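You operate a simulated robot arm through the tools that you are given. There is no shell and no other tool. Be economical: measure what you need, move in short steps, check, and stop when the job is done.

Carry out the task below with a simulated robot arm. There is one attempt and no reset: what you move stays moved.

JOB
Wipe the cream off the short belt's end, then start the belt.
Fine: push the emergency stop in before you reach in; use the blue pad and put it back before you pull the stop out and reset.
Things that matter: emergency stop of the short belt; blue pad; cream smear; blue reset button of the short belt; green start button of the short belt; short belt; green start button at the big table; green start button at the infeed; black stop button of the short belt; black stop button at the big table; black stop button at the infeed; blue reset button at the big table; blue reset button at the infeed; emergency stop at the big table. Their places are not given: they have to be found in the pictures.

Only the result counts: the job must be done as asked and must still hold three seconds after the hand-in. Knocking over, shifting, dropping, spilling or breaking anything else fails it.

ROBOT AND FRAMES
A 7-joint arm with a two-finger parallel gripper, fixed in place. Base frame: the origin is at the foot of the arm, x ahead of it, y to its left, z up. Readings come in mm, rad, newtons and seconds.
With the tool pointing down near the work surface it reaches from about 240 to 680 mm from the base axis. Its first joint turns from -1.152 to 1.152 rad. Payload 2.4 kg.
Tool frame: the origin (TCP) lies between the finger pads and is the grasp point; the fingertips stand 30 mm ahead of it; z points along the fingers, y is the line along which they close. Largest opening 94 mm; finger width 28, thickness 10; the body of the gripper, 50 by 96 mm, starts 55 mm behind the TCP.
Orientation is told as [roll, pitch, yaw] about the base's x, y, z axes, in that order, counted from this pose: with the fingers straight down and closing along the base's y, the tool's x points along the base's -x, its y along +y and its z along -z.

CONTROLS
- The arm moves only by the tool move_arm. Its argument "increments" is one flat list of numbers, 6 for each row, row after row: the shift along the base's x, y, z in mm, then the turn, a rotation vector about the base's x, y, z in rad. In form: [dx, dy, dz, rx, ry, rz, dx, dy, dz, rx, ry, rz, ...]. A call has 1 to 12 rows; each row shifts and turns the commanded pose from where the row before left it. "fingers" is the gripper command, from -1 (shut) to 1 (fully open), values between in proportion, set as the call begins (left out, the last holds). Each row takes 0.2 s and may step no farther than 50 mm and 0.15 rad from the row before; otherwise, or with a gripper value out of range, the whole call is refused. Where a pose cannot be reached the arm comes as near as it can. A force on the tool above 40 N (or 10 N above the force at the start of the call, whichever is more), or a blocked arm, ends the call early, and 0.2 s more pass. The fingers move at their own pace (about 153 mm/s each) and stop on an object; they squeeze with about 41 N. The grip force told is the motor's: it shows also when the fingers shut on nothing. Time passes only in rows, and 0.2 s behind the last, so rows that do not move let the fingers close. It gives the time, the measured TCP pose, the force on the tool (base axes), the opening and the grip force at its end, in the units of the frame above (readings bear some noise).
- Cameras (640 x 400 px; columns grow to the right, rows downward): "scene" is fixed at [51.8, 494.5, 1438.9]; the picture's right is [-0.53, -0.85, 0.00], its down [-0.52, 0.32, -0.79] and it looks along [0.67, -0.42, -0.62] (base axes); focal length 319 px, centre (320, 200). "wrist" rides on the gripper at [-37, 0, -58] in the tool frame; the picture's right is [0.00, -1.00, 0.00], its down [0.97, 0.00, -0.24] and it looks along [0.24, 0.00, 0.97] (tool axes); focal length 218 px, centre (320, 200).
- camera(camera): a new picture of that camera. The clock stands still meanwhile.
- measure_at(camera, pixels): there is no depth. For up to 12 entries [column, row, z] of the newest picture of that camera ("zoom" is the newest enlarged one), the place [x, y] in the base frame at which the ray of that pixel passes the height z, good to about 2 mm. The clock stands still meanwhile.
- enlarge(camera, box): a new picture of the part [left, top, right, bottom] of that camera's present view, enlarged. The clock stands still meanwhile.
- hand_in(): hands the job in; it is judged then, once.

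Keep the steps short. Do not move on a guess: measure, check each grasp and each placing, and mend mistakes. In all there are 80 turns and 46 pictures (those below and enlarged ones count). Leave the gripper open and the arm clear of the work at the hand-in unless told otherwise, and finish with a single line.

The tools are called after "Request:" by a JSON object that holds its "api" and its "payload". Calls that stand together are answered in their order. move_arm: Moves the arm, as the interface text tells. Its arguments: {"type":"object","properties":{"increments":{"type":"array"},"fingers":{"type":"number"}},"required":["increments"]} The other tools are called the same way: camera (camera) takes a picture; measure_at (camera, pixels) gives the place at which the rays of pixels pass given heights; enlarge (camera, box) takes an enlarged picture of a part of a camera's view; hand_in () hands the job in.

At the start:

```text
time: 0.0
ee_pos: [383.6, 39.0, 1226.4]
orientation: [0.0, 0.0, 0.0]
force: [0.0, -0.1, 0.7]
grip_width: 93.9
grasp_force: 0.0
```

scene: 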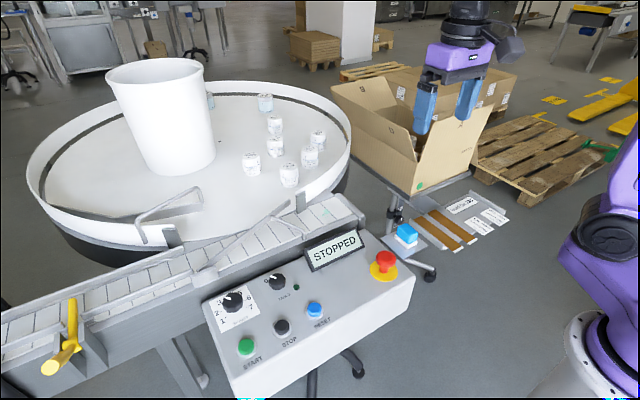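
wrist: 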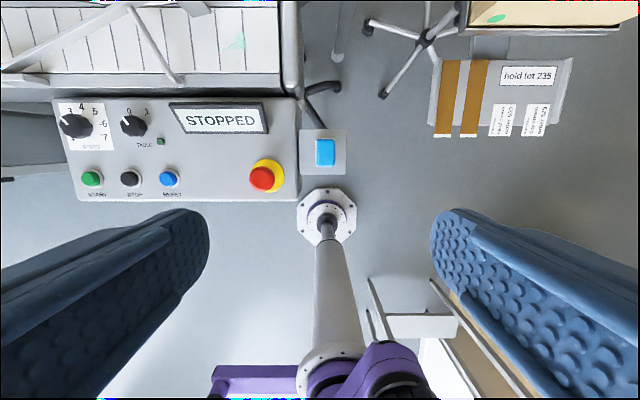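

I see one panel with START, STOP, RESET and an emergency stop, the blue pad near wrist (325,152), and a faint smear near wrist (235,42). I'll enlarge these areas.

Request:
{"api": "enlarge", "payload": {"camera": "wrist", "box": [40, 0, 360, 200]}}

Request:
{"api": "enlarge", "payload": {"camera": "scene", "box": [200, 180, 520, 380]}}

Request:
{"api": "measure_at", "payload": {"camera": "wrist", "pixels": [[92, 178, 885], [130, 178, 885], [168, 178, 885], [262, 178, 885], [325, 152, 885], [235, 42, 885], [298, 100, 885], [275, 72, 885], [345, 130, 885], [302, 174, 885]]}}

Request:
{"api": "measure_at", "payload": {"camera": "scene", "pixels": [[246, 347, 885], [282, 328, 885], [314, 311, 885], [383, 262, 885], [406, 236, 885], [340, 205, 885]]}}

```text
2.00 times, centred on (200, 100) of wrist
```

zoom: 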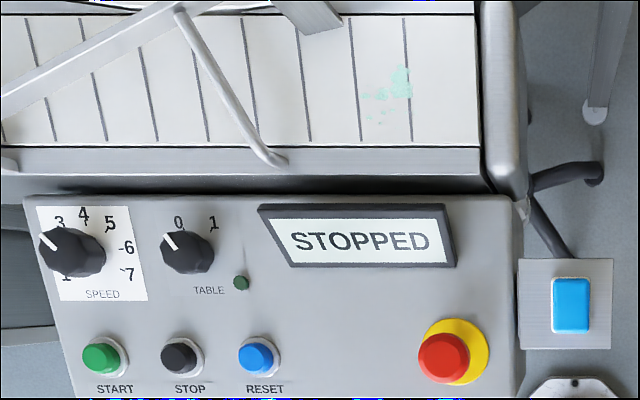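

```text
2.00 times, centred on (360, 280) of scene
```

zoom: 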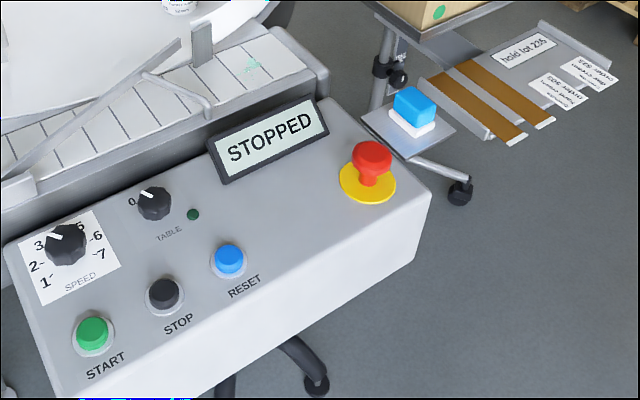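

```text
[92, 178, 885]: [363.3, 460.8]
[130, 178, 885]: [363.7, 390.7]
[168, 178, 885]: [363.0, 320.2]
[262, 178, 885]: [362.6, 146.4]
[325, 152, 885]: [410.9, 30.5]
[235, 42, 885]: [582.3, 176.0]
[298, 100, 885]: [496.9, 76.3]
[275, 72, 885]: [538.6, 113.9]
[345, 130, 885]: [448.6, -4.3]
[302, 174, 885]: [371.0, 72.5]
```

```text
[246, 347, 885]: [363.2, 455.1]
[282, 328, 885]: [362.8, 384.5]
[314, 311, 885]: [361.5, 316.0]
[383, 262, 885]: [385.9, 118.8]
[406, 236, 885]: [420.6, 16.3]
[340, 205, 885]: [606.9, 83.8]
```

Next I'll measure the pad, smear and button tops in both views to work out heights.

Request:
{"api": "measure_at", "payload": {"camera": "zoom", "pixels": [[253, 66, 885], [330, 70, 885], [271, 21, 885], [414, 98, 885], [395, 105, 900], [416, 124, 900], [436, 108, 900], [361, 111, 885], [408, 160, 885], [457, 128, 885], [372, 148, 915], [229, 250, 890]]}}

Request:
{"api": "enlarge", "payload": {"camera": "wrist", "box": [205, 100, 365, 200]}}

Request:
{"api": "measure_at", "payload": {"camera": "wrist", "pixels": [[221, 32, 885], [246, 62, 885], [240, 41, 885], [278, 2, 885], [280, 70, 885], [278, 85, 885]]}}

```text
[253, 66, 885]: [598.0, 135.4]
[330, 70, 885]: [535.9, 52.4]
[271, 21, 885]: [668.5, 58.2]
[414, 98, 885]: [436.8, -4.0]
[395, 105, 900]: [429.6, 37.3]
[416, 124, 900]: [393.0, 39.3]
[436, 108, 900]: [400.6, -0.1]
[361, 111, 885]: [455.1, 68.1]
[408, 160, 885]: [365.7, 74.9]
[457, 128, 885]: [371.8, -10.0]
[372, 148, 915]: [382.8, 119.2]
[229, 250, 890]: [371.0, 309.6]
```

```text
4.00 times, centred on (285, 150) of wrist
```

zoom: 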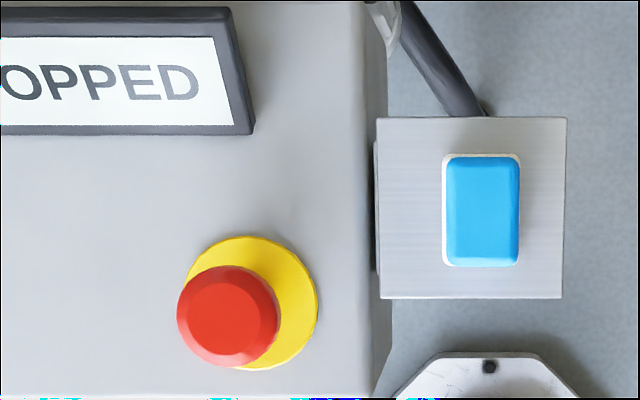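

```text
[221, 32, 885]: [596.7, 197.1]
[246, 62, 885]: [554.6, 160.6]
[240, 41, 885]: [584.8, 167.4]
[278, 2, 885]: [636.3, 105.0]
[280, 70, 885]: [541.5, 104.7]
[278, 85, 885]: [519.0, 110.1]
```

Triangulated estimates:

| Item | x, y | Top z |
|---|---|---|
| Emergency stop | (369, 133) | 935 |
| Pad | (411, 31) | 923 |
| Smear | (570, 165) | 915 |

I'll shut the fingers and go above the emergency stop to check.

Request:
{"api": "move_arm", "payload": {"increments": [-2.4, 15.7, -34, 0, 0, 0, -2.4, 15.7, -34, 0, 0, 0, -2.4, 15.7, -34, 0, 0, 0, -2.4, 15.7, -34, 0, 0, 0, -2.4, 15.7, -34, 0, 0, 0, -2.4, 15.7, -34, 0, 0, 0], "fingers": -1}}

Request:
{"api": "camera", "payload": {"camera": "wrist"}}

Request:
{"api": "camera", "payload": {"camera": "scene"}}

```text
time: 1.4
ee_pos: [368.6, 135.0, 1020.9]
orientation: [0.001, 0.001, -0.002]
force: [0.6, -0.1, 0.5]
grip_width: 0.0
grasp_force: 32.9
```

```text
40 pictures are left
```

wrist: 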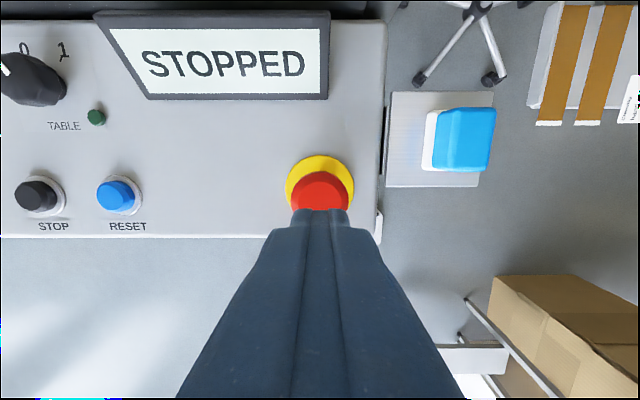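

```text
39 pictures are left
```

scene: 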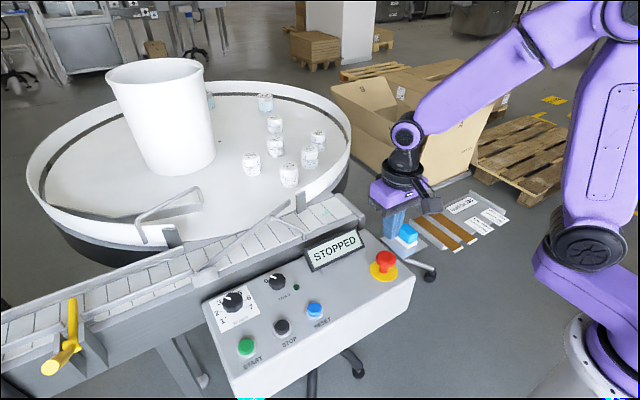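

The stop is centred at column 320. I'll check its x and height with this nearer view.

Request:
{"api": "measure_at", "payload": {"camera": "wrist", "pixels": [[320, 190, 890], [320, 156, 890], [285, 188, 890], [354, 188, 890], [320, 172, 935], [291, 195, 935], [349, 195, 935], [118, 193, 900], [37, 194, 900], [435, 140, 880], [444, 138, 923], [468, 140, 923]]}}

Request:
{"api": "measure_at", "payload": {"camera": "scene", "pixels": [[384, 279, 890], [385, 254, 935], [314, 309, 900], [281, 326, 900], [245, 345, 900], [401, 270, 885]]}}

```text
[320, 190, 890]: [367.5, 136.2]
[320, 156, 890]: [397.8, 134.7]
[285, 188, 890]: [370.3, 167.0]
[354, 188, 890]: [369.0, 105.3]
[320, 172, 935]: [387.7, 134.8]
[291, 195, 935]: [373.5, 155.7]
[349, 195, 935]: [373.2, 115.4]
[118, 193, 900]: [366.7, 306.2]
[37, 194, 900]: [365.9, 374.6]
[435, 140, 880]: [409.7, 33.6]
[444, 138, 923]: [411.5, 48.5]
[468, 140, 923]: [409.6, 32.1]
```

```text
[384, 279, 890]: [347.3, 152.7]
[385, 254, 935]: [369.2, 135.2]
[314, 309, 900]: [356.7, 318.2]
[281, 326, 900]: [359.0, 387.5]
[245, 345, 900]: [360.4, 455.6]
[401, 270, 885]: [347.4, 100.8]
```

The stop centre is at (368.5, 135), directly below the fingers, with its top near 935. I'll press down in small steps.

Request:
{"api": "move_arm", "payload": {"increments": [0, 0, -30, 0, 0, 0, 0, 0, -20, 0, 0, 0, 0, 0, -4, 0, 0, 0, 0, 0, -4, 0, 0, 0, 0, 0, -3, 0, 0, 0, 0, 0, -3, 0, 0, 0]}}

Request:
{"api": "camera", "payload": {"camera": "wrist"}}

```text
time: 2.8
ee_pos: [370.7, 132.0, 958.7]
orientation: [0.001, 0.002, 0.0]
force: [-1.2, 1.4, 3.1]
grip_width: 0.0
grasp_force: 32.4
```

```text
38 pictures are left
```

wrist: 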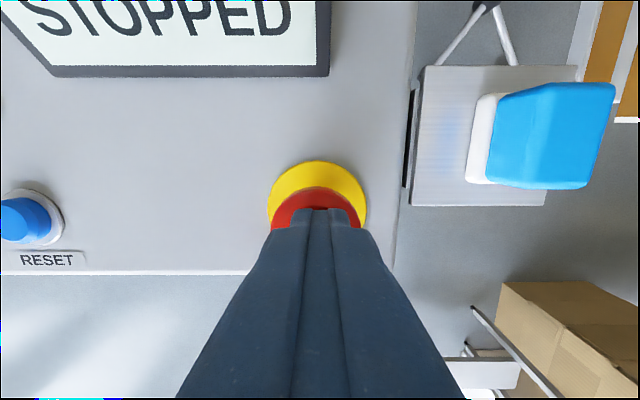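

Contact seems to be just beginning, at about 3 N. I'll keep pressing.

Request:
{"api": "move_arm", "payload": {"increments": [-1, 2, -3, 0, 0, 0, 0, 0, -3, 0, 0, 0, 0, 0, -3, 0, 0, 0]}}

Request:
{"api": "enlarge", "payload": {"camera": "scene", "box": [260, 200, 460, 325]}}

```text
time: 3.6
ee_pos: [367.2, 134.6, 949.4]
orientation: [0.001, -0.001, 0.0]
force: [-0.4, 0.9, 0.7]
grip_width: 0.0
grasp_force: 32.5
```

```text
3.20 times, centred on (360, 262) of scene
```

zoom: 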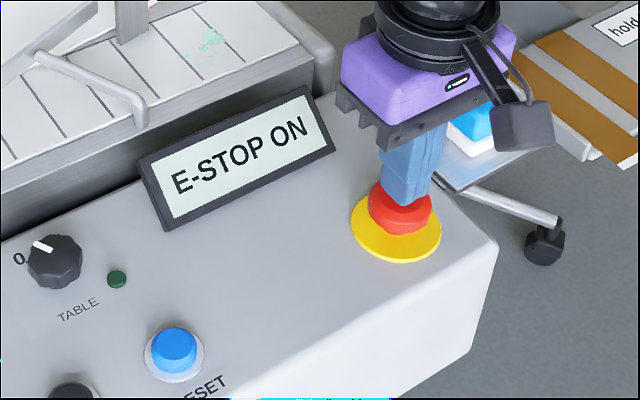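

The display reads E-STOP ON and the head stays in. I'll lift and go above the pad, opening the fingers part way.

Request:
{"api": "move_arm", "payload": {"increments": [0, 0, 40, 0, 0, 0, 0, 0, 40, 0, 0, 0, 10, -26, 0, 0, 0, 0, 11, -26, 0, 0, 0, 0, 11, -26, 0, 0, 0, 0, 11, -26, 0, 0, 0, 0]}}

Request:
{"api": "move_arm", "payload": {"increments": [0, 0, 0, 0, 0, 0, 0, 0, 0, 0, 0, 0], "fingers": 0.35}}

Request:
{"api": "camera", "payload": {"camera": "wrist"}}

Request:
{"api": "enlarge", "payload": {"camera": "scene", "box": [340, 180, 460, 290]}}

```text
time: 5.0
ee_pos: [411.3, 30.6, 1030.7]
orientation: [0.0, -0.001, 0.001]
force: [-0.2, 0.5, 0.0]
grip_width: 0.1
grasp_force: 33.1
```

```text
time: 5.6
ee_pos: [411.3, 31.6, 1030.7]
orientation: [-0.001, 0.0, -0.001]
force: [-0.4, -0.8, 0.4]
grip_width: 63.5
grasp_force: 0.1
```

```text
36 pictures are left
```

wrist: 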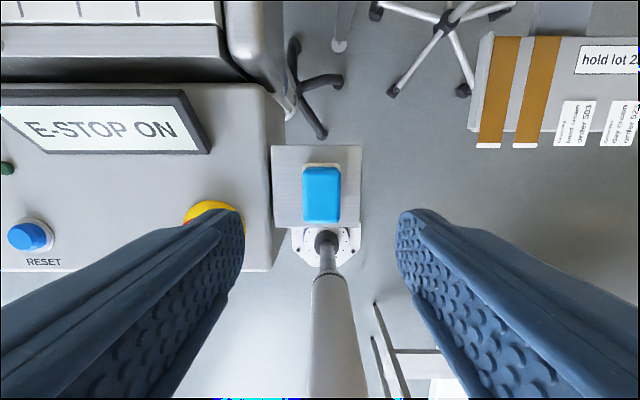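

```text
3.64 times, centred on (400, 235) of scene
```

zoom: 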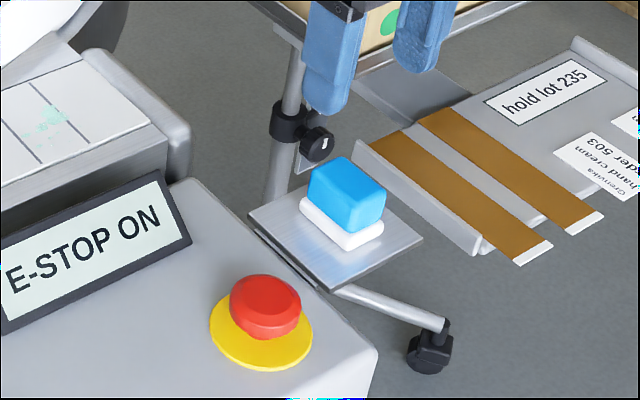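

Request:
{"api": "measure_at", "payload": {"camera": "wrist", "pixels": [[303, 170, 923], [340, 222, 923], [321, 195, 923], [303, 163, 888], [273, 146, 880], [361, 227, 880]]}}

Request:
{"api": "measure_at", "payload": {"camera": "zoom", "pixels": [[347, 178, 923], [358, 211, 923], [307, 175, 923], [386, 190, 923], [347, 250, 882], [382, 234, 882], [299, 205, 882]]}}

```text
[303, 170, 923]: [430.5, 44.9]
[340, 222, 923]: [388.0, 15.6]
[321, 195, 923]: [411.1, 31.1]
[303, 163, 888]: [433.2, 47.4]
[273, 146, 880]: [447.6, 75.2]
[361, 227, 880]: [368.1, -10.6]
```

```text
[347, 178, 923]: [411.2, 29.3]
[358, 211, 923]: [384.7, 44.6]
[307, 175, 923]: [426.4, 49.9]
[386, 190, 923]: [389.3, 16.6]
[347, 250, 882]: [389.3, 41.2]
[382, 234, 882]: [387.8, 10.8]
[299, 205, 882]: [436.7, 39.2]
```

The pad top is centred at (410.5, 30.8), with its base at about 881. I'll lower to TCP z=928, so the fingertips sit near 898 on the blue block, and close.

Request:
{"api": "move_arm", "payload": {"increments": [-1, -0.5, -40, 0, 0, 0, 0, 0, -40, 0, 0, 0, 0, 0, -12, 0, 0, 0, 0, 0, -10, 0, 0, 0, 0, 0, 0, 0, 0, 0]}}

Request:
{"api": "move_arm", "payload": {"increments": [0, 0, 0, 0, 0, 0, 0, 0, 0, 0, 0, 0, 0, 0, 0, 0, 0, 0], "fingers": -1}}

Request:
{"api": "enlarge", "payload": {"camera": "scene", "box": [340, 180, 460, 290]}}

```text
time: 6.8
ee_pos: [412.0, 31.9, 926.9]
orientation: [-0.001, -0.001, 0.0]
force: [0.3, 0.9, 0.4]
grip_width: 63.3
grasp_force: 0.0
```

```text
time: 7.6
ee_pos: [411.8, 30.7, 926.0]
orientation: [0.0, 0.0, -0.001]
force: [0.1, -0.3, 0.1]
grip_width: 33.5
grasp_force: 41.1
```

```text
3.64 times, centred on (400, 235) of scene
```

zoom: 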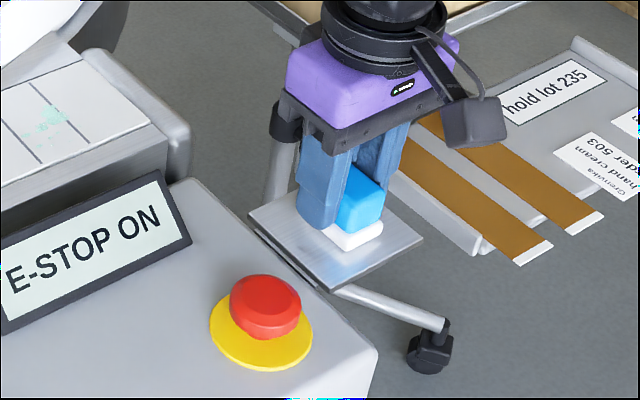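

The pad is held, with a width of 33.5. I'll lift it and move back and sideways to view the belt end up close.

Request:
{"api": "move_arm", "payload": {"increments": [0, 0, 10, 0, 0, 0, 0, 0, 40, 0, 0, 0, 0, 0, 40, 0, 0, 0, 0, 0, 40, 0, 0, 0, 22, 34, 0, 0, 0, 0, 22, 34, 0, 0, 0, 0, 22, 34, 0, 0, 0, 0, 22, 34, 0, 0, 0, 0]}}

Request:
{"api": "camera", "payload": {"camera": "wrist"}}

Request:
{"api": "enlarge", "payload": {"camera": "scene", "box": [260, 150, 420, 250]}}

```text
time: 9.4
ee_pos: [499.0, 166.2, 1057.8]
orientation: [-0.001, -0.001, 0.0]
force: [0.3, 0.4, -1.2]
grip_width: 0.0
grasp_force: 33.0
```

```text
33 pictures are left
```

wrist: 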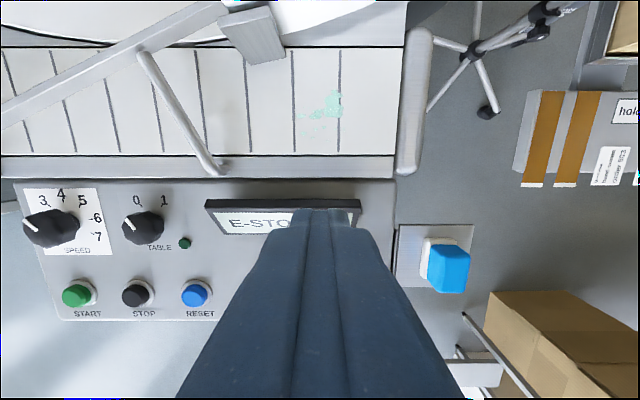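

```text
4.00 times, centred on (340, 200) of scene
```

zoom: 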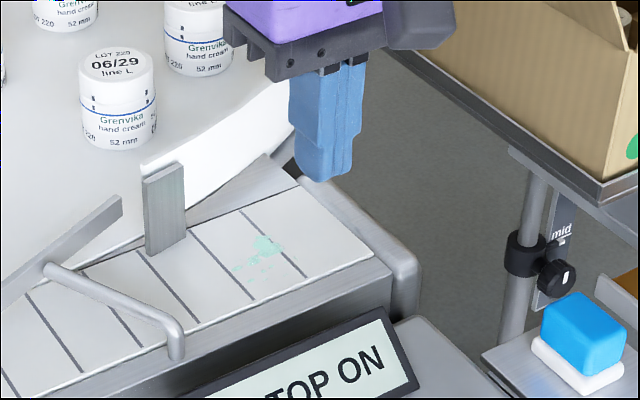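

The pad slipped out: grip width is 0, and it is still on its tray, unmoved to within about 1 px. While here I'll measure the belt and then grip deeper.

Request:
{"api": "measure_at", "payload": {"camera": "wrist", "pixels": [[334, 102, 915], [300, 90, 915], [343, 137, 915], [340, 155, 915], [394, 170, 915], [403, 48, 915], [424, 172, 915], [222, 170, 930], [265, 60, 930], [360, 205, 920]]}}

Request:
{"api": "measure_at", "payload": {"camera": "zoom", "pixels": [[268, 245, 915], [250, 297, 915], [240, 268, 915], [308, 276, 915], [374, 257, 915], [300, 190, 915], [188, 226, 915], [392, 275, 915]]}}

Request:
{"api": "enlarge", "payload": {"camera": "scene", "box": [380, 210, 440, 260]}}

```text
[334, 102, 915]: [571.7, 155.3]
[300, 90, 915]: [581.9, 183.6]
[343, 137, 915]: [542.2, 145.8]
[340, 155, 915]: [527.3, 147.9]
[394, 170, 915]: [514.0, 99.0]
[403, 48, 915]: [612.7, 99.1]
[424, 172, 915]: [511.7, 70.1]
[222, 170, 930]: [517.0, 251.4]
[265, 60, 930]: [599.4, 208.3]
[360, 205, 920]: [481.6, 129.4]
```

```text
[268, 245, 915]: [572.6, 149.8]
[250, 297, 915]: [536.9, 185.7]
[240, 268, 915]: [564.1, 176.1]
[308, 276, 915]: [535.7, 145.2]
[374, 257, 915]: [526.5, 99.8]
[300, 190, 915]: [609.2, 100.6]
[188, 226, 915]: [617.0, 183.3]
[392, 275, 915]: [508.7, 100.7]
```

```text
8.00 times, centred on (410, 235) of scene
```

zoom: 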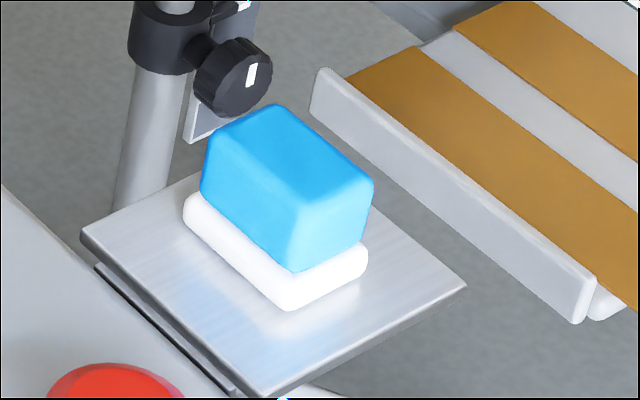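

The belt surface is at z≈916 and the smear covers about x 540–585, y 145–186. The pad has a white base roughly 10 mm high and a blue block above it. I'll go back over it, open, and lower to about TCP 923.

Request:
{"api": "move_arm", "payload": {"increments": [-22, -34, 0, 0, 0, 0, -22, -34, 0, 0, 0, 0, -22, -34, 0, 0, 0, 0, -22, -34, 0, 0, 0, 0, 0, 0, -40, 0, 0, 0, 0, 0, 0, 0, 0, 0]}}

Request:
{"api": "move_arm", "payload": {"increments": [0, 0, 0, 0, 0, 0, 0, 0, 0, 0, 0, 0], "fingers": 0.2}}

Request:
{"api": "camera", "payload": {"camera": "wrist"}}

```text
time: 10.8
ee_pos: [409.9, 32.3, 1015.1]
orientation: [0.0, 0.002, 0.0]
force: [-0.6, 0.0, 0.7]
grip_width: 0.0
grasp_force: 33.1
```

```text
time: 11.4
ee_pos: [409.8, 32.4, 1015.8]
orientation: [0.0, 0.0, 0.0]
force: [-0.3, 0.1, 0.5]
grip_width: 56.3
grasp_force: 0.0
```

```text
30 pictures are left
```

wrist: 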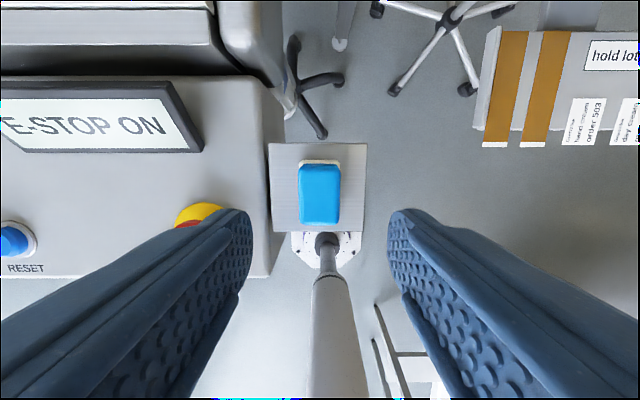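

The pad is centred at column 320. I'll lower it 92 mm, close, and then lift slowly by just 6 mm.

Request:
{"api": "move_arm", "payload": {"increments": [0, -1, -40, 0, 0, 0, 0, 0, -40, 0, 0, 0, 0, 0, -8, 0, 0, 0, 0, 0, -4, 0, 0, 0, 0, 0, 0, 0, 0, 0]}}

Request:
{"api": "move_arm", "payload": {"increments": [0, 0, 0, 0, 0, 0, 0, 0, 0, 0, 0, 0, 0, 0, 0, 0, 0, 0, 0, 0, 0, 0, 0, 0], "fingers": -1}}

Request:
{"api": "move_arm", "payload": {"increments": [0, 0, 2, 0, 0, 0, 0, 0, 2, 0, 0, 0, 0, 0, 2, 0, 0, 0]}}

Request:
{"api": "enlarge", "payload": {"camera": "scene", "box": [380, 210, 440, 260]}}

```text
time: 12.6
ee_pos: [412.2, 29.0, 923.6]
orientation: [-0.001, 0.001, 0.001]
force: [-0.1, -0.2, -0.3]
grip_width: 56.3
grasp_force: 0.1
```

```text
time: 13.6
ee_pos: [412.5, 29.4, 923.7]
orientation: [0.0, 0.0, 0.001]
force: [0.6, 0.5, -0.1]
grip_width: 33.2
grasp_force: 40.8
```

```text
time: 14.4
ee_pos: [411.6, 29.3, 931.2]
orientation: [0.0, 0.0, 0.001]
force: [-0.5, 0.1, -0.1]
grip_width: 33.4
grasp_force: 41.3
```

```text
8.00 times, centred on (410, 235) of scene
```

zoom: 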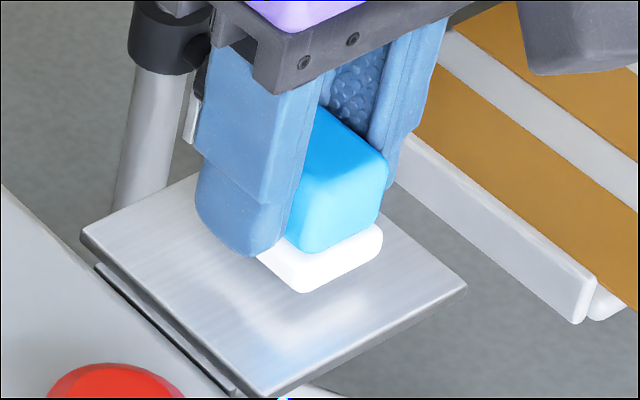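

The pad is now lifting with the gripper. I'll keep raising it gently and check.

Request:
{"api": "move_arm", "payload": {"increments": [0, 0, 5, 0, 0, 0, 0, 0, 8, 0, 0, 0, 0, 0, 10, 0, 0, 0, 0, 0, 10, 0, 0, 0, 0, 0, 10, 0, 0, 0, 0, 0, 10, 0, 0, 0, 0, 0, 10, 0, 0, 0, 0, 0, 10, 0, 0, 0, 0, 0, 5, 0, 0, 0]}}

Request:
{"api": "enlarge", "payload": {"camera": "scene", "box": [340, 170, 460, 270]}}

```text
time: 16.4
ee_pos: [409.3, 30.0, 1009.6]
orientation: [0.0, 0.001, -0.001]
force: [-0.2, 0.1, -1.2]
grip_width: 33.2
grasp_force: 41.1
```

```text
4.00 times, centred on (400, 220) of scene
```

zoom: 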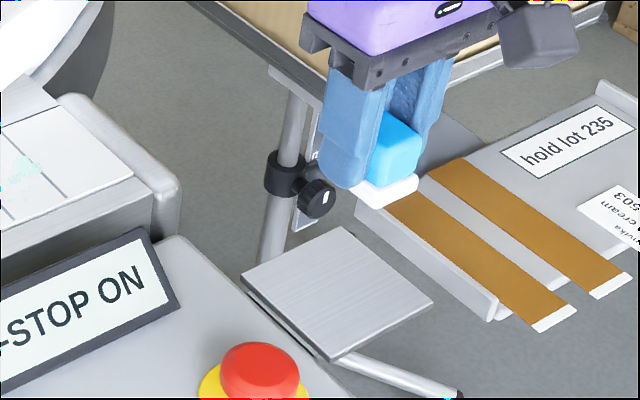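

The pad is firmly held. I'll raise it a little and carry it slowly to above the smear at about (563, 166).

Request:
{"api": "move_arm", "payload": {"increments": [0, 0, 10, 0, 0, 0, 0, 0, 10, 0, 0, 0, 8, 7, 0, 0, 0, 0, 16, 14, 0, 0, 0, 0, 18, 16, 0, 0, 0, 0, 18, 16, 0, 0, 0, 0, 18, 16, 0, 0, 0, 0, 18, 16, 0, 0, 0, 0, 18, 16, 0, 0, 0, 0, 18, 16, 0, 0, 0, 0, 14, 12, 0, 0, 0, 0, 7, 6, 0, 0, 0, 0]}}

Request:
{"api": "camera", "payload": {"camera": "wrist"}}

Request:
{"api": "enlarge", "payload": {"camera": "scene", "box": [260, 140, 420, 240]}}

```text
time: 19.0
ee_pos: [565.0, 166.0, 1027.8]
orientation: [0.001, -0.001, 0.001]
force: [0.4, -0.2, 0.6]
grip_width: 33.3
grasp_force: 40.9
```

```text
27 pictures are left
```

wrist: 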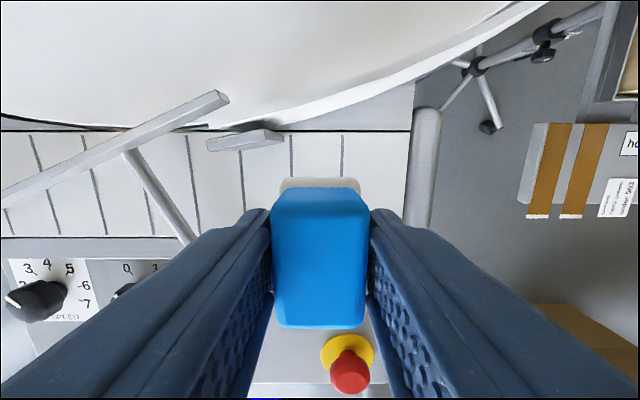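

```text
4.00 times, centred on (340, 190) of scene
```

zoom: 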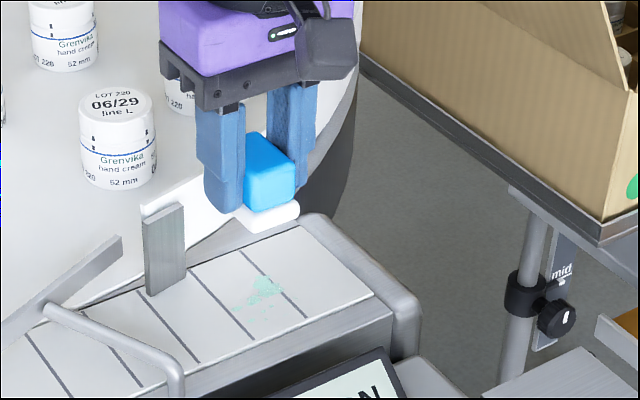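

Before going down I'll check the upright post beside the wiping area.

Request:
{"api": "measure_at", "payload": {"camera": "zoom", "pixels": [[150, 294, 917], [187, 270, 917], [183, 205, 970], [145, 217, 970], [264, 285, 917], [236, 310, 917], [245, 335, 917], [300, 318, 917]]}}

Request:
{"api": "measure_at", "payload": {"camera": "wrist", "pixels": [[240, 152, 917], [284, 148, 917], [206, 138, 970], [283, 130, 970], [206, 150, 970], [196, 236, 930], [280, 190, 985], [360, 190, 985]]}}

```text
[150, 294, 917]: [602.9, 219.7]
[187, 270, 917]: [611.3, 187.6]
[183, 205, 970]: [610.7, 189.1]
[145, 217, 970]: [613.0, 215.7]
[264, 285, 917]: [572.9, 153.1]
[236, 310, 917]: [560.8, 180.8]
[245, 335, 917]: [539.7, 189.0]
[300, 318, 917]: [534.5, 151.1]
```

```text
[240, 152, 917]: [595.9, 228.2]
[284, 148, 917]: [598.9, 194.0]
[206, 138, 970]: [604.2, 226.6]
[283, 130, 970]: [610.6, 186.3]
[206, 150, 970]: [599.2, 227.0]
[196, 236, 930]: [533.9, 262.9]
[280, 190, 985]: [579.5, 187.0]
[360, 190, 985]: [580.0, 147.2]
```

The post starts at about x=598, so the pad is clear if TCP x stays at or below 568. I'll lower it at (561, 168) until it lightly touches.

Request:
{"api": "move_arm", "payload": {"increments": [-2, 1, -10, 0, 0, 0, -2, 1, -15, 0, 0, 0, 0, 0, -15, 0, 0, 0, 0, 0, -12, 0, 0, 0, 0, 0, -6, 0, 0, 0, 0, 0, -4, 0, 0, 0, 0, 0, -3, 0, 0, 0, 0, 0, -3, 0, 0, 0]}}

Request:
{"api": "enlarge", "payload": {"camera": "scene", "box": [260, 140, 420, 240]}}

```text
time: 20.8
ee_pos: [559.8, 167.1, 962.9]
orientation: [0.001, 0.0, -0.001]
force: [0.3, 0.0, -0.3]
grip_width: 33.3
grasp_force: 41.0
```

```text
4.00 times, centred on (340, 190) of scene
```

zoom: 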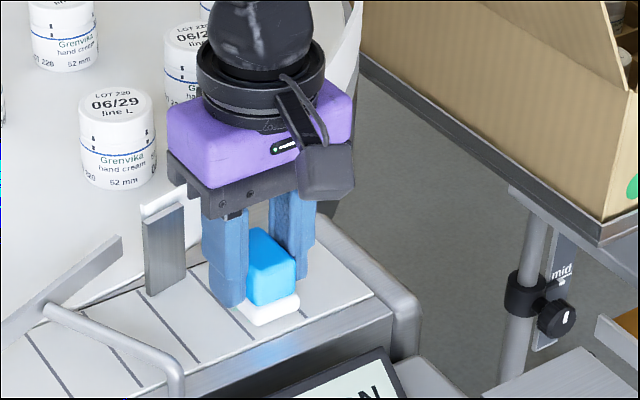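

No force yet. I'll go down in 1.5 mm steps.

Request:
{"api": "move_arm", "payload": {"increments": [0, 0, -1.5, 0, 0, 0, 0, 0, -1.5, 0, 0, 0]}}

Request:
{"api": "move_arm", "payload": {"increments": [0, 0, -1.5, 0, 0, 0, 0, 0, -1, 0, 0, 0]}}

```text
time: 21.4
ee_pos: [561.1, 166.8, 958.7]
orientation: [0.0, 0.0, -0.001]
force: [-0.7, -0.2, 2.1]
grip_width: 33.5
grasp_force: 40.7
```

```text
time: 22.0
ee_pos: [559.6, 167.1, 957.3]
orientation: [0.001, -0.003, -0.002]
force: [-10.3, -2.3, 31.5]
grip_width: 33.4
grasp_force: 40.9
```

Firm contact at 31 N. I'll ease off by 0.8 mm and wipe slowly along y and x.

Request:
{"api": "move_arm", "payload": {"increments": [0, 0, 0.8, 0, 0, 0, 0, 5, 0, 0, 0, 0, 0, 8, 0, 0, 0, 0, 0, 5, 0, 0, 0, 0, 0, -8, 0, 0, 0, 0, 0, -10, 0, 0, 0, 0, 0, -10, 0, 0, 0, 0, 0, -10, 0, 0, 0, 0, 0, -8, 0, 0, 0, 0]}}

Request:
{"api": "enlarge", "payload": {"camera": "scene", "box": [260, 140, 420, 240]}}

```text
time: 24.0
ee_pos: [561.3, 138.6, 959.1]
orientation: [0.002, -0.003, 0.0]
force: [-1.2, 11.8, 28.8]
grip_width: 33.5
grasp_force: 40.5
```

```text
4.00 times, centred on (340, 190) of scene
```

zoom: 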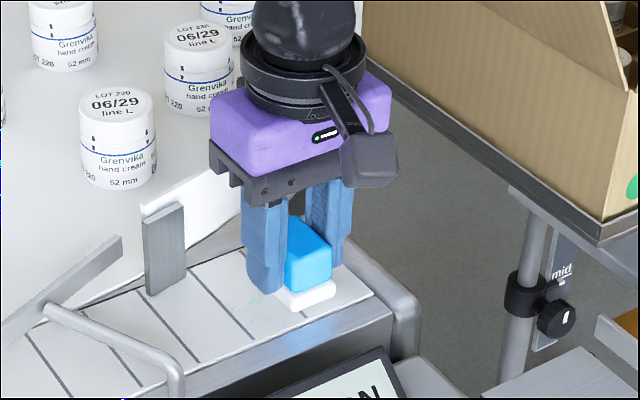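

It is wiping; a faint trace is left near zoom (255,300). I'll make more passes, shifted in x.

Request:
{"api": "move_arm", "payload": {"increments": [6, 0, 0, 0, 0, 0, 0, 10, 0, 0, 0, 0, 0, 10, 0, 0, 0, 0, 0, 10, 0, 0, 0, 0, 0, 10, 0, 0, 0, 0, 0, 8, 0, 0, 0, 0, -8, 0, 0, 0, 0, 0, -8, 0, 0, 0, 0, 0, 0, -8, 0, 0, 0, 0, -10, 0, 0, 0, 0, 0, -10, 0, 0, 0, 0, 0, -10, 0, 0, 0, 0]}}

Request:
{"api": "move_arm", "payload": {"increments": [0, -10, 0, 0, 0, 0, 8, 0, 0, 0, 0, 0, 6, 0, 0, 0, 0, 0, 0, 10, 0, 0, 0, 0, 0, 10, 0, 0, 0, 0, 0, 10, 0, 0, 0, 0, 0, 10, 0, 0, 0, 0, 0, 8, 0, 0, 0, 0]}}

Request:
{"api": "move_arm", "payload": {"increments": [0, 0, 3, 0, 0, 0, 0, 0, 8, 0, 0, 0, 0, 0, 12, 0, 0, 0, 0, 0, 15, 0, 0, 0, 0, 0, 15, 0, 0, 0, 0, 0, 15, 0, 0, 0, 0, 0, 5, 0, 0, 0]}}

Request:
{"api": "enlarge", "payload": {"camera": "scene", "box": [260, 140, 420, 240]}}

```text
refused: increments must hold 6 numbers for each row
```

```text
time: 25.8
ee_pos: [574.9, 178.2, 958.2]
orientation: [0.002, -0.006, -0.001]
force: [0.9, -13.6, 32.9]
grip_width: 33.3
grasp_force: 40.8
```

```text
time: 27.4
ee_pos: [574.5, 177.8, 1031.1]
orientation: [-0.001, -0.001, -0.001]
force: [0.1, -0.5, -0.5]
grip_width: 33.5
grasp_force: 40.8
```

```text
4.00 times, centred on (340, 190) of scene
```

zoom: 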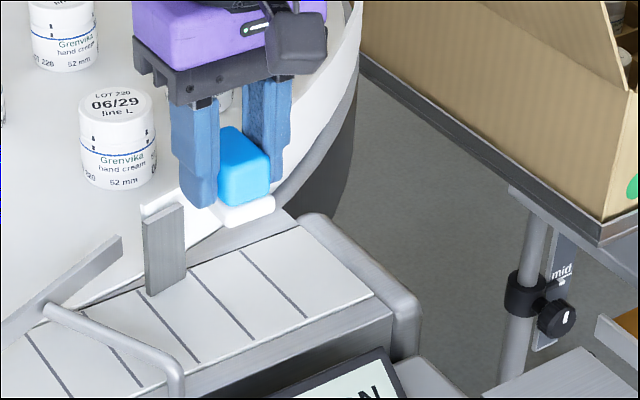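

One call was refused for a miscounted row, but the other pass worked and the post is unmoved. The belt looks clean, so I'll check closer.

Request:
{"api": "enlarge", "payload": {"camera": "scene", "box": [295, 190, 359, 230]}}

```text
10.00 times, centred on (327, 210) of scene
```

zoom: 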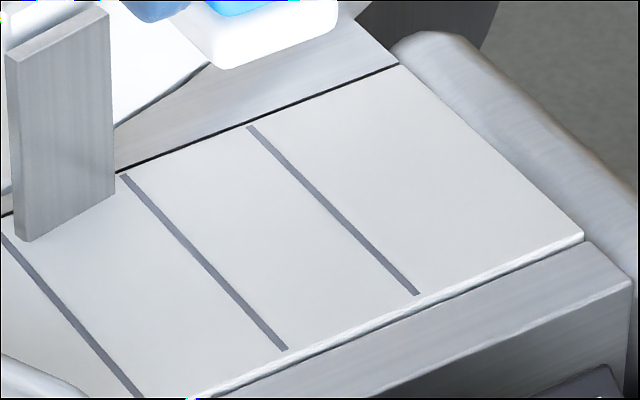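

The belt is clean. I'll carry the pad back to above its tray at (411, 30), slowly.

Request:
{"api": "move_arm", "payload": {"increments": [-8, -7, 0, 0, 0, 0, -15, -13, 0, 0, 0, 0, -17, -16, 0, 0, 0, 0, -17, -16, 0, 0, 0, 0, -17, -16, 0, 0, 0, 0, -17, -16, 0, 0, 0, 0, -17, -16, 0, 0, 0, 0, -17, -16, 0, 0, 0, 0, -17, -15, 0, 0, 0, 0, -14, -11, 0, 0, 0, 0, -7, -6, 0, 0, 0, 0, 0, 0, 0, 0, 0, 0]}}

Request:
{"api": "camera", "payload": {"camera": "wrist"}}

Request:
{"api": "enlarge", "payload": {"camera": "scene", "box": [340, 170, 460, 270]}}

```text
time: 30.0
ee_pos: [411.1, 28.2, 1029.7]
orientation: [-0.001, 0.002, 0.002]
force: [0.1, -0.1, -0.5]
grip_width: 33.5
grasp_force: 40.5
```

```text
21 pictures are left
```

wrist: 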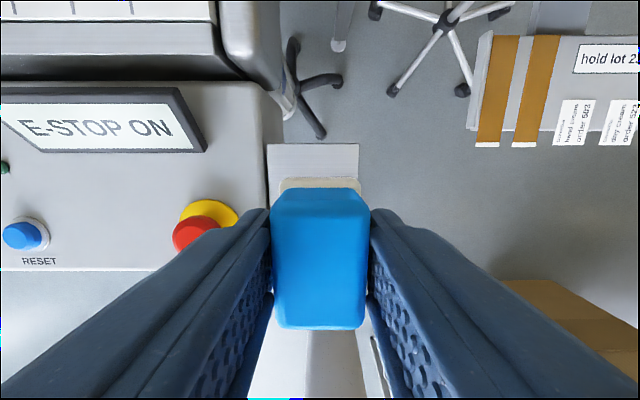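

```text
4.00 times, centred on (400, 220) of scene
```

zoom: 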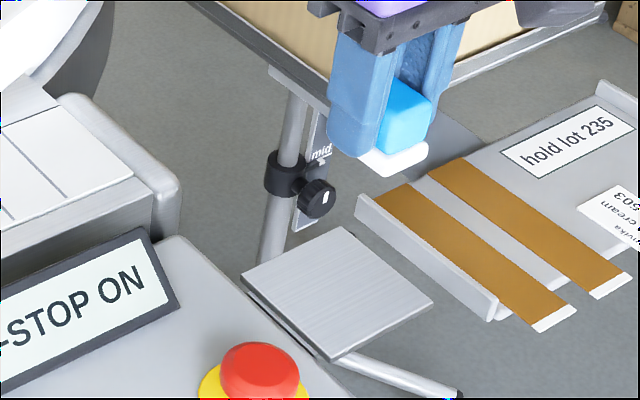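

The pad is held and lines up with the tray. I'll lower it 103 mm, gently at the end.

Request:
{"api": "move_arm", "payload": {"increments": [0, 2, -10, 0, 0, 0, 0, 0, -16, 0, 0, 0, 0, 0, -18, 0, 0, 0, 0, 0, -18, 0, 0, 0, 0, 0, -16, 0, 0, 0, 0, 0, -12, 0, 0, 0, 0, 0, -6, 0, 0, 0, 0, 0, -3, 0, 0, 0, 0, 0, -2, 0, 0, 0, 0, 0, -1.5, 0, 0, 0]}}

Request:
{"api": "enlarge", "payload": {"camera": "scene", "box": [380, 210, 440, 260]}}

```text
time: 32.2
ee_pos: [410.3, 31.3, 928.4]
orientation: [-0.001, 0.0, -0.001]
force: [0.3, 0.4, 0.0]
grip_width: 33.4
grasp_force: 40.9
```

```text
8.00 times, centred on (410, 235) of scene
```

zoom: 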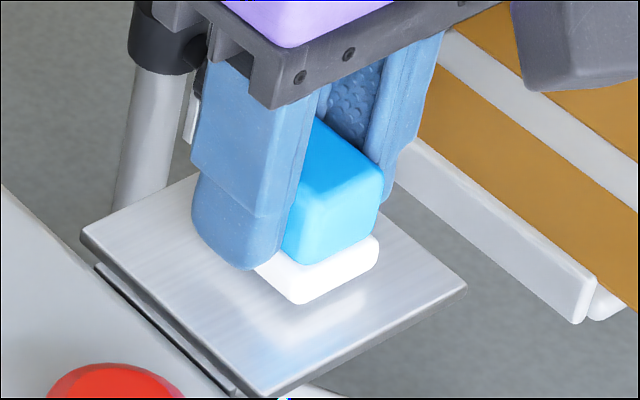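

Still a couple of mm above the tray (originally the lowest corner was near row 310, now 303). I'll go down in small steps to contact.

Request:
{"api": "move_arm", "payload": {"increments": [0, 0, -1.5, 0, 0, 0, 0, 0, -1.5, 0, 0, 0]}}

Request:
{"api": "move_arm", "payload": {"increments": [0, 0, -1, 0, 0, 0]}}

```text
time: 32.8
ee_pos: [410.4, 30.2, 924.4]
orientation: [0.001, 0.0, 0.0]
force: [-0.1, -0.4, -0.5]
grip_width: 33.6
grasp_force: 40.9
```

```text
time: 33.2
ee_pos: [411.7, 31.4, 923.4]
orientation: [0.001, 0.0, 0.0]
force: [-0.8, -0.8, 1.4]
grip_width: 33.4
grasp_force: 40.9
```

Request:
{"api": "move_arm", "payload": {"increments": [0, 0, -0.7, 0, 0, 0]}}

```text
time: 33.6
ee_pos: [411.0, 30.9, 922.3]
orientation: [-0.001, -0.002, 0.001]
force: [-8.3, -3.9, 37.3]
grip_width: 33.2
grasp_force: 40.7
```

Seated on the tray, with 37 N of contact. I'll ease off, release, and rise.

Request:
{"api": "move_arm", "payload": {"increments": [0, 0, 0.8, 0, 0, 0, 0, 0, 0, 0, 0, 0]}}

Request:
{"api": "move_arm", "payload": {"increments": [0, 0, 0, 0, 0, 0, 0, 0, 0, 0, 0, 0], "fingers": 0.2}}

Request:
{"api": "move_arm", "payload": {"increments": [0, 0, 10, 0, 0, 0, 0, 0, 30, 0, 0, 0, 0, 0, 40, 0, 0, 0, 0, 0, 20, 0, 0, 0]}}

Request:
{"api": "enlarge", "payload": {"camera": "scene", "box": [380, 210, 440, 260]}}

```text
time: 34.2
ee_pos: [411.8, 30.2, 923.5]
orientation: [0.002, -0.002, 0.001]
force: [-6.5, -3.2, 31.4]
grip_width: 33.6
grasp_force: 40.7
```

```text
time: 34.8
ee_pos: [411.3, 30.8, 922.4]
orientation: [-0.001, 0.0, 0.001]
force: [-0.1, 0.3, 0.9]
grip_width: 56.2
grasp_force: 0.0
```

```text
time: 35.8
ee_pos: [408.1, 31.7, 1022.8]
orientation: [-0.001, 0.0, -0.001]
force: [0.5, -0.3, 0.2]
grip_width: 56.5
grasp_force: 0.1
```

```text
8.00 times, centred on (410, 235) of scene
```

zoom: 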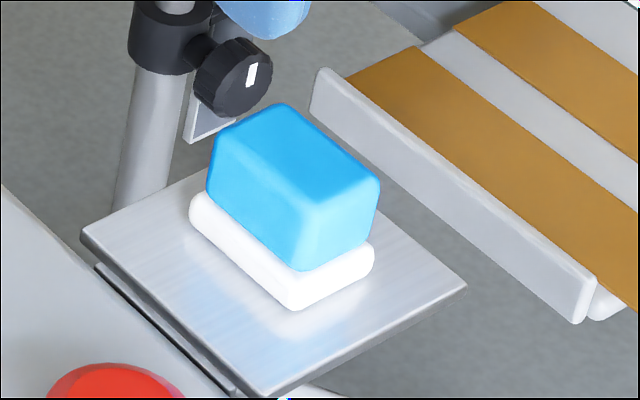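

The pad is back in its place. Next I'll go above the emergency stop, open wider, and look.

Request:
{"api": "move_arm", "payload": {"increments": [-10, 26, 0, 0, 0, 0, -10, 26, 0, 0, 0, 0, -10, 26, 0, 0, 0, 0, -11, 26, 0, 0, 0, 0, 0, 0, 0, 0, 0, 0], "fingers": 0.6}}

Request:
{"api": "camera", "payload": {"camera": "wrist"}}

Request:
{"api": "enlarge", "payload": {"camera": "scene", "box": [344, 235, 424, 285]}}

```text
time: 37.0
ee_pos: [370.4, 135.6, 1023.6]
orientation: [0.002, 0.0, -0.001]
force: [-0.4, 0.1, -0.7]
grip_width: 75.2
grasp_force: 0.1
```

```text
17 pictures are left
```

wrist: 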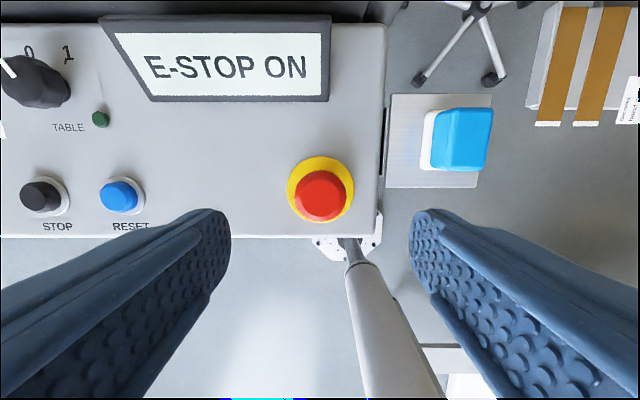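

```text
8.00 times, centred on (384, 260) of scene
```

zoom: 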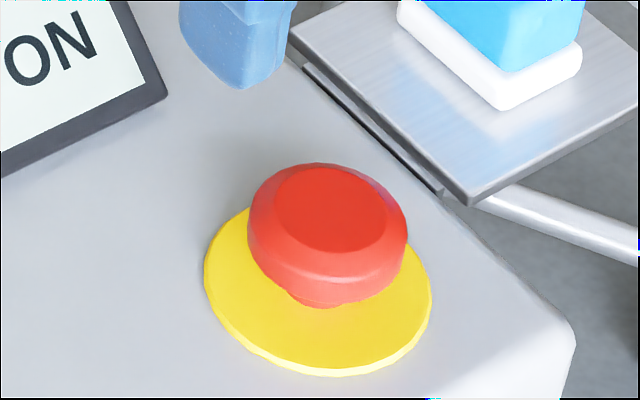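

The head's rim is about 12 mm thick with its top near 920. I'll lower to TCP 931 and grip it.

Request:
{"api": "move_arm", "payload": {"increments": [-1.5, 0, -40, 0, 0, 0, 0, 0, -35, 0, 0, 0, 0, 0, -10, 0, 0, 0, 0, 0, -5, 0, 0, 0, 0, 0, -2, 0, 0, 0, 0, 0, 0, 0, 0, 0]}}

Request:
{"api": "move_arm", "payload": {"increments": [0, 0, 0, 0, 0, 0, 0, 0, 0, 0, 0, 0, 0, 0, 0, 0, 0, 0], "fingers": -1}}

Request:
{"api": "enlarge", "payload": {"camera": "scene", "box": [344, 220, 424, 285]}}

```text
time: 38.4
ee_pos: [368.8, 134.3, 930.4]
orientation: [-0.001, -0.001, 0.0]
force: [0.0, -0.5, 0.3]
grip_width: 74.9
grasp_force: 0.1
```

```text
time: 39.2
ee_pos: [368.4, 134.8, 931.1]
orientation: [0.001, 0.0, 0.0]
force: [-2.1, 10.2, 1.2]
grip_width: 40.6
grasp_force: 44.7
```

```text
6.15 times, centred on (384, 252) of scene
```

zoom: 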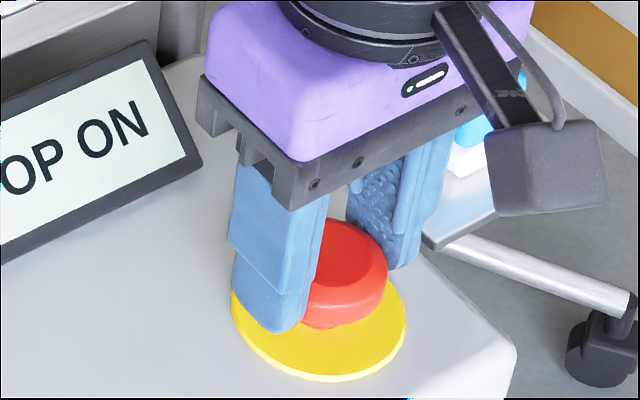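

Head gripped (40.6 mm). I'll pull up in small steps.

Request:
{"api": "move_arm", "payload": {"increments": [0, 0, 2, 0, 0, 0, 0, 0, 3, 0, 0, 0, 0, 0, 3, 0, 0, 0, 0, 0, 3, 0, 0, 0]}}

Request:
{"api": "enlarge", "payload": {"camera": "scene", "box": [304, 200, 424, 285]}}

```text
time: 40.2
ee_pos: [367.9, 135.8, 942.1]
orientation: [0.001, -0.003, -0.002]
force: [4.3, 1.4, 2.3]
grip_width: 40.6
grasp_force: 44.5
```

```text
4.71 times, centred on (364, 242) of scene
```

zoom: 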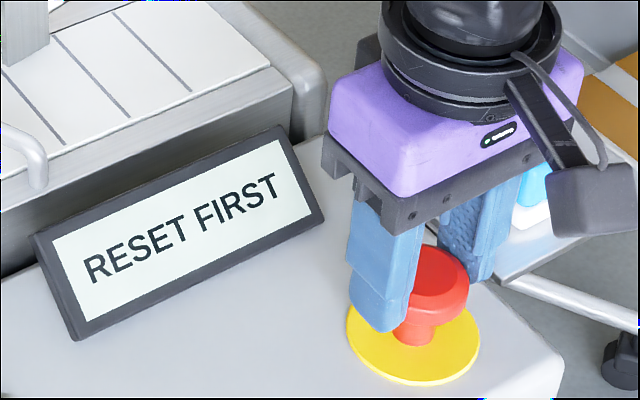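

The display reads RESET FIRST and the stop is out. I'll release, rise, and go toward RESET at about (363, 317).

Request:
{"api": "move_arm", "payload": {"increments": [0, 0, 0, 0, 0, 0, 0, 0, 0, 0, 0, 0], "fingers": 0.5}}

Request:
{"api": "move_arm", "payload": {"increments": [0, 0, 20, 0, 0, 0, 0, 0, 40, 0, 0, 0, 0, 0, 10, 0, 0, 0, -1, 36, 0, 0, 0, 0, -1, 36, 0, 0, 0, 0, -1, 36, 0, 0, 0, 0, -1, 36, 0, 0, 0, 0, -1, 37, 0, 0, 0, 0, 0, 0, 0, 0, 0, 0]}}

Request:
{"api": "move_arm", "payload": {"increments": [0, 0, 0, 0, 0, 0, 0, 0, 0, 0, 0, 0], "fingers": -1}}

Request:
{"api": "camera", "payload": {"camera": "wrist"}}

```text
time: 40.8
ee_pos: [367.1, 135.9, 942.2]
orientation: [0.001, 0.0, 0.0]
force: [-0.2, -0.1, 0.7]
grip_width: 70.7
grasp_force: 0.0
```

```text
time: 42.8
ee_pos: [361.4, 316.3, 1015.8]
orientation: [0.0, -0.001, 0.0]
force: [1.0, 0.0, 0.4]
grip_width: 70.5
grasp_force: 0.1
```

```text
time: 43.4
ee_pos: [361.5, 315.2, 1013.8]
orientation: [-0.001, -0.001, -0.001]
force: [-0.7, -0.5, -0.2]
grip_width: 0.0
grasp_force: 32.9
```

```text
13 pictures are left
```

wrist: 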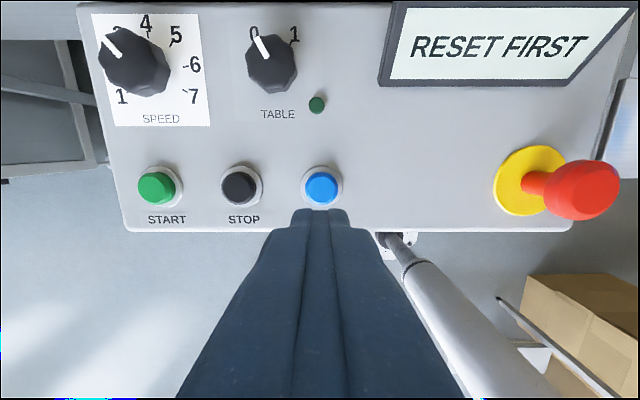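

RESET is at (321,188). I'll measure it and START at two heights.

Request:
{"api": "measure_at", "payload": {"camera": "wrist", "pixels": [[321, 188, 890], [321, 188, 905], [155, 188, 890], [155, 188, 905], [161, 184, 890], [321, 185, 890]]}}

Request:
{"api": "enlarge", "payload": {"camera": "scene", "box": [230, 290, 340, 359]}}

```text
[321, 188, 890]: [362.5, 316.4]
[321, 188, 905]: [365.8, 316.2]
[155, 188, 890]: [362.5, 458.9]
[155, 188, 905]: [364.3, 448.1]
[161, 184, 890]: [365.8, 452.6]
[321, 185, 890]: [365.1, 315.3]
```

```text
5.80 times, centred on (285, 324) of scene
```

zoom: 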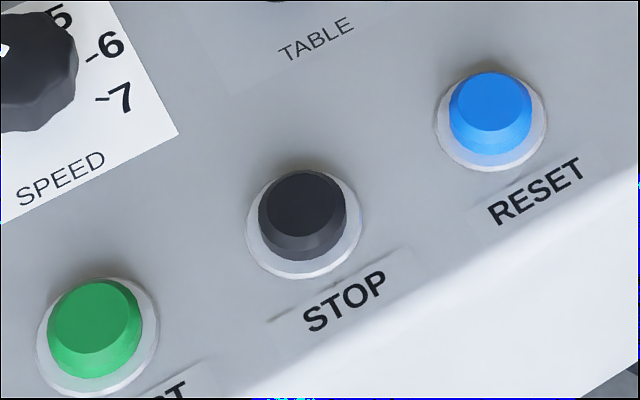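

Request:
{"api": "measure_at", "payload": {"camera": "zoom", "pixels": [[493, 102, 890], [493, 102, 905], [97, 316, 890], [97, 316, 905], [492, 125, 886], [100, 345, 886]]}}

```text
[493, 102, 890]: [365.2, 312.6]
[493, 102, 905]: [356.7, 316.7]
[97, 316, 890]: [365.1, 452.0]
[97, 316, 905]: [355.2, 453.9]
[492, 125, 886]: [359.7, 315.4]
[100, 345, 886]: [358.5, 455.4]
```

RESET is at about (363, 315) with its top near 895. I'll press down in steps.

Request:
{"api": "move_arm", "payload": {"increments": [1.5, 0.5, -40, 0, 0, 0, 0, 0, -38, 0, 0, 0, 0, 0, -4, 0, 0, 0, 0, 0, -3, 0, 0, 0, 0, 0, -2, 0, 0, 0, 0, 0, -2, 0, 0, 0]}}

Request:
{"api": "move_arm", "payload": {"increments": [0, 0, -2, 0, 0, 0, 0, 0, -2, 0, 0, 0]}}

Request:
{"api": "camera", "payload": {"camera": "scene"}}

```text
time: 44.8
ee_pos: [365.1, 316.5, 922.3]
orientation: [-0.001, 0.0, 0.0]
force: [-2.1, -0.6, 2.9]
grip_width: 0.0
grasp_force: 32.3
```

```text
time: 45.4
ee_pos: [366.5, 315.7, 919.5]
orientation: [0.002, -0.001, 0.0]
force: [-2.4, 0.3, 12.9]
grip_width: 0.0
grasp_force: 32.8
```

```text
11 pictures are left
```

scene: 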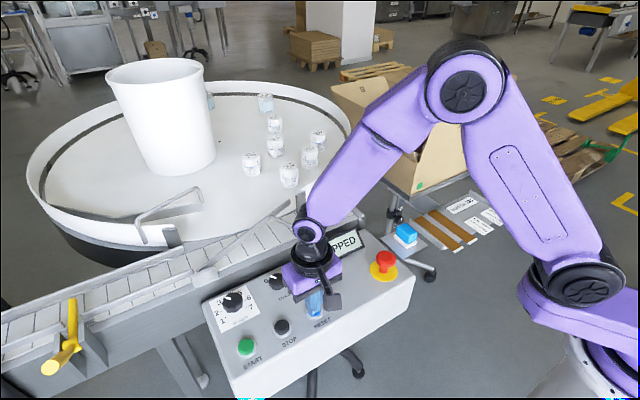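

The display shows "…PPED" (STOPPED), so the reset worked. I'll lift and move above START at (363, 453).

Request:
{"api": "move_arm", "payload": {"increments": [0, 0, 20, 0, 0, 0, 0, 0, 40, 0, 0, 0, -0.5, 34, 0, 0, 0, 0, -0.5, 34, 0, 0, 0, 0, -0.5, 35, 0, 0, 0, 0, 0, 34, 0, 0, 0, 0, 0, 0, 0, 0, 0, 0]}}

Request:
{"api": "camera", "payload": {"camera": "wrist"}}

```text
time: 47.0
ee_pos: [362.9, 452.2, 980.0]
orientation: [0.0, 0.0, 0.0]
force: [0.3, 0.0, -0.6]
grip_width: 0.1
grasp_force: 33.3
```

```text
10 pictures are left
```

wrist: 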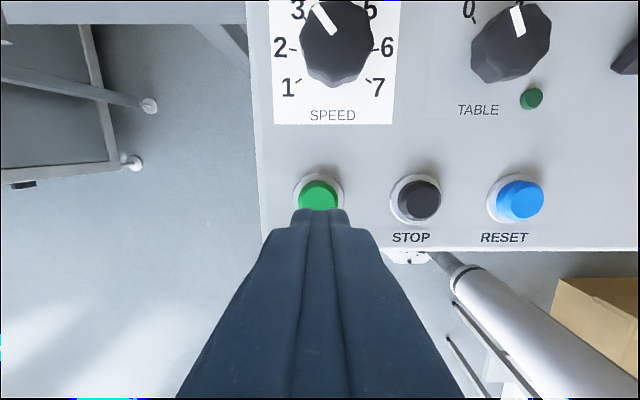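

START is straight ahead of the fingertips at (318,195). I'll press it the same way.

Request:
{"api": "move_arm", "payload": {"increments": [0, 0.5, -30, 0, 0, 0, 0, 0, -17, 0, 0, 0, 0, 0, -4, 0, 0, 0, 0, 0, -3, 0, 0, 0, 0, 0, -2, 0, 0, 0, 0, 0, -2, 0, 0, 0]}}

Request:
{"api": "move_arm", "payload": {"increments": [0, 0, -1.5, 0, 0, 0, 0, 0, -1.5, 0, 0, 0]}}

Request:
{"api": "camera", "payload": {"camera": "scene"}}

```text
time: 48.4
ee_pos: [363.2, 453.3, 920.5]
orientation: [0.002, 0.001, 0.0]
force: [-0.1, 2.1, 4.6]
grip_width: 0.2
grasp_force: 31.9
```

```text
time: 49.0
ee_pos: [363.5, 452.2, 919.7]
orientation: [0.001, -0.001, 0.001]
force: [0.2, -2.9, 16.1]
grip_width: 0.2
grasp_force: 33.1
```

```text
9 pictures are left
```

scene: 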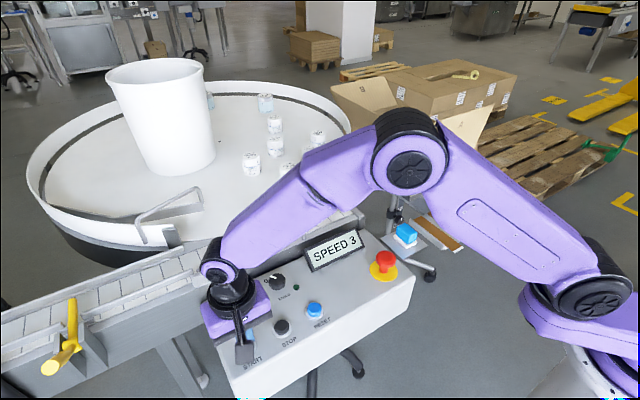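

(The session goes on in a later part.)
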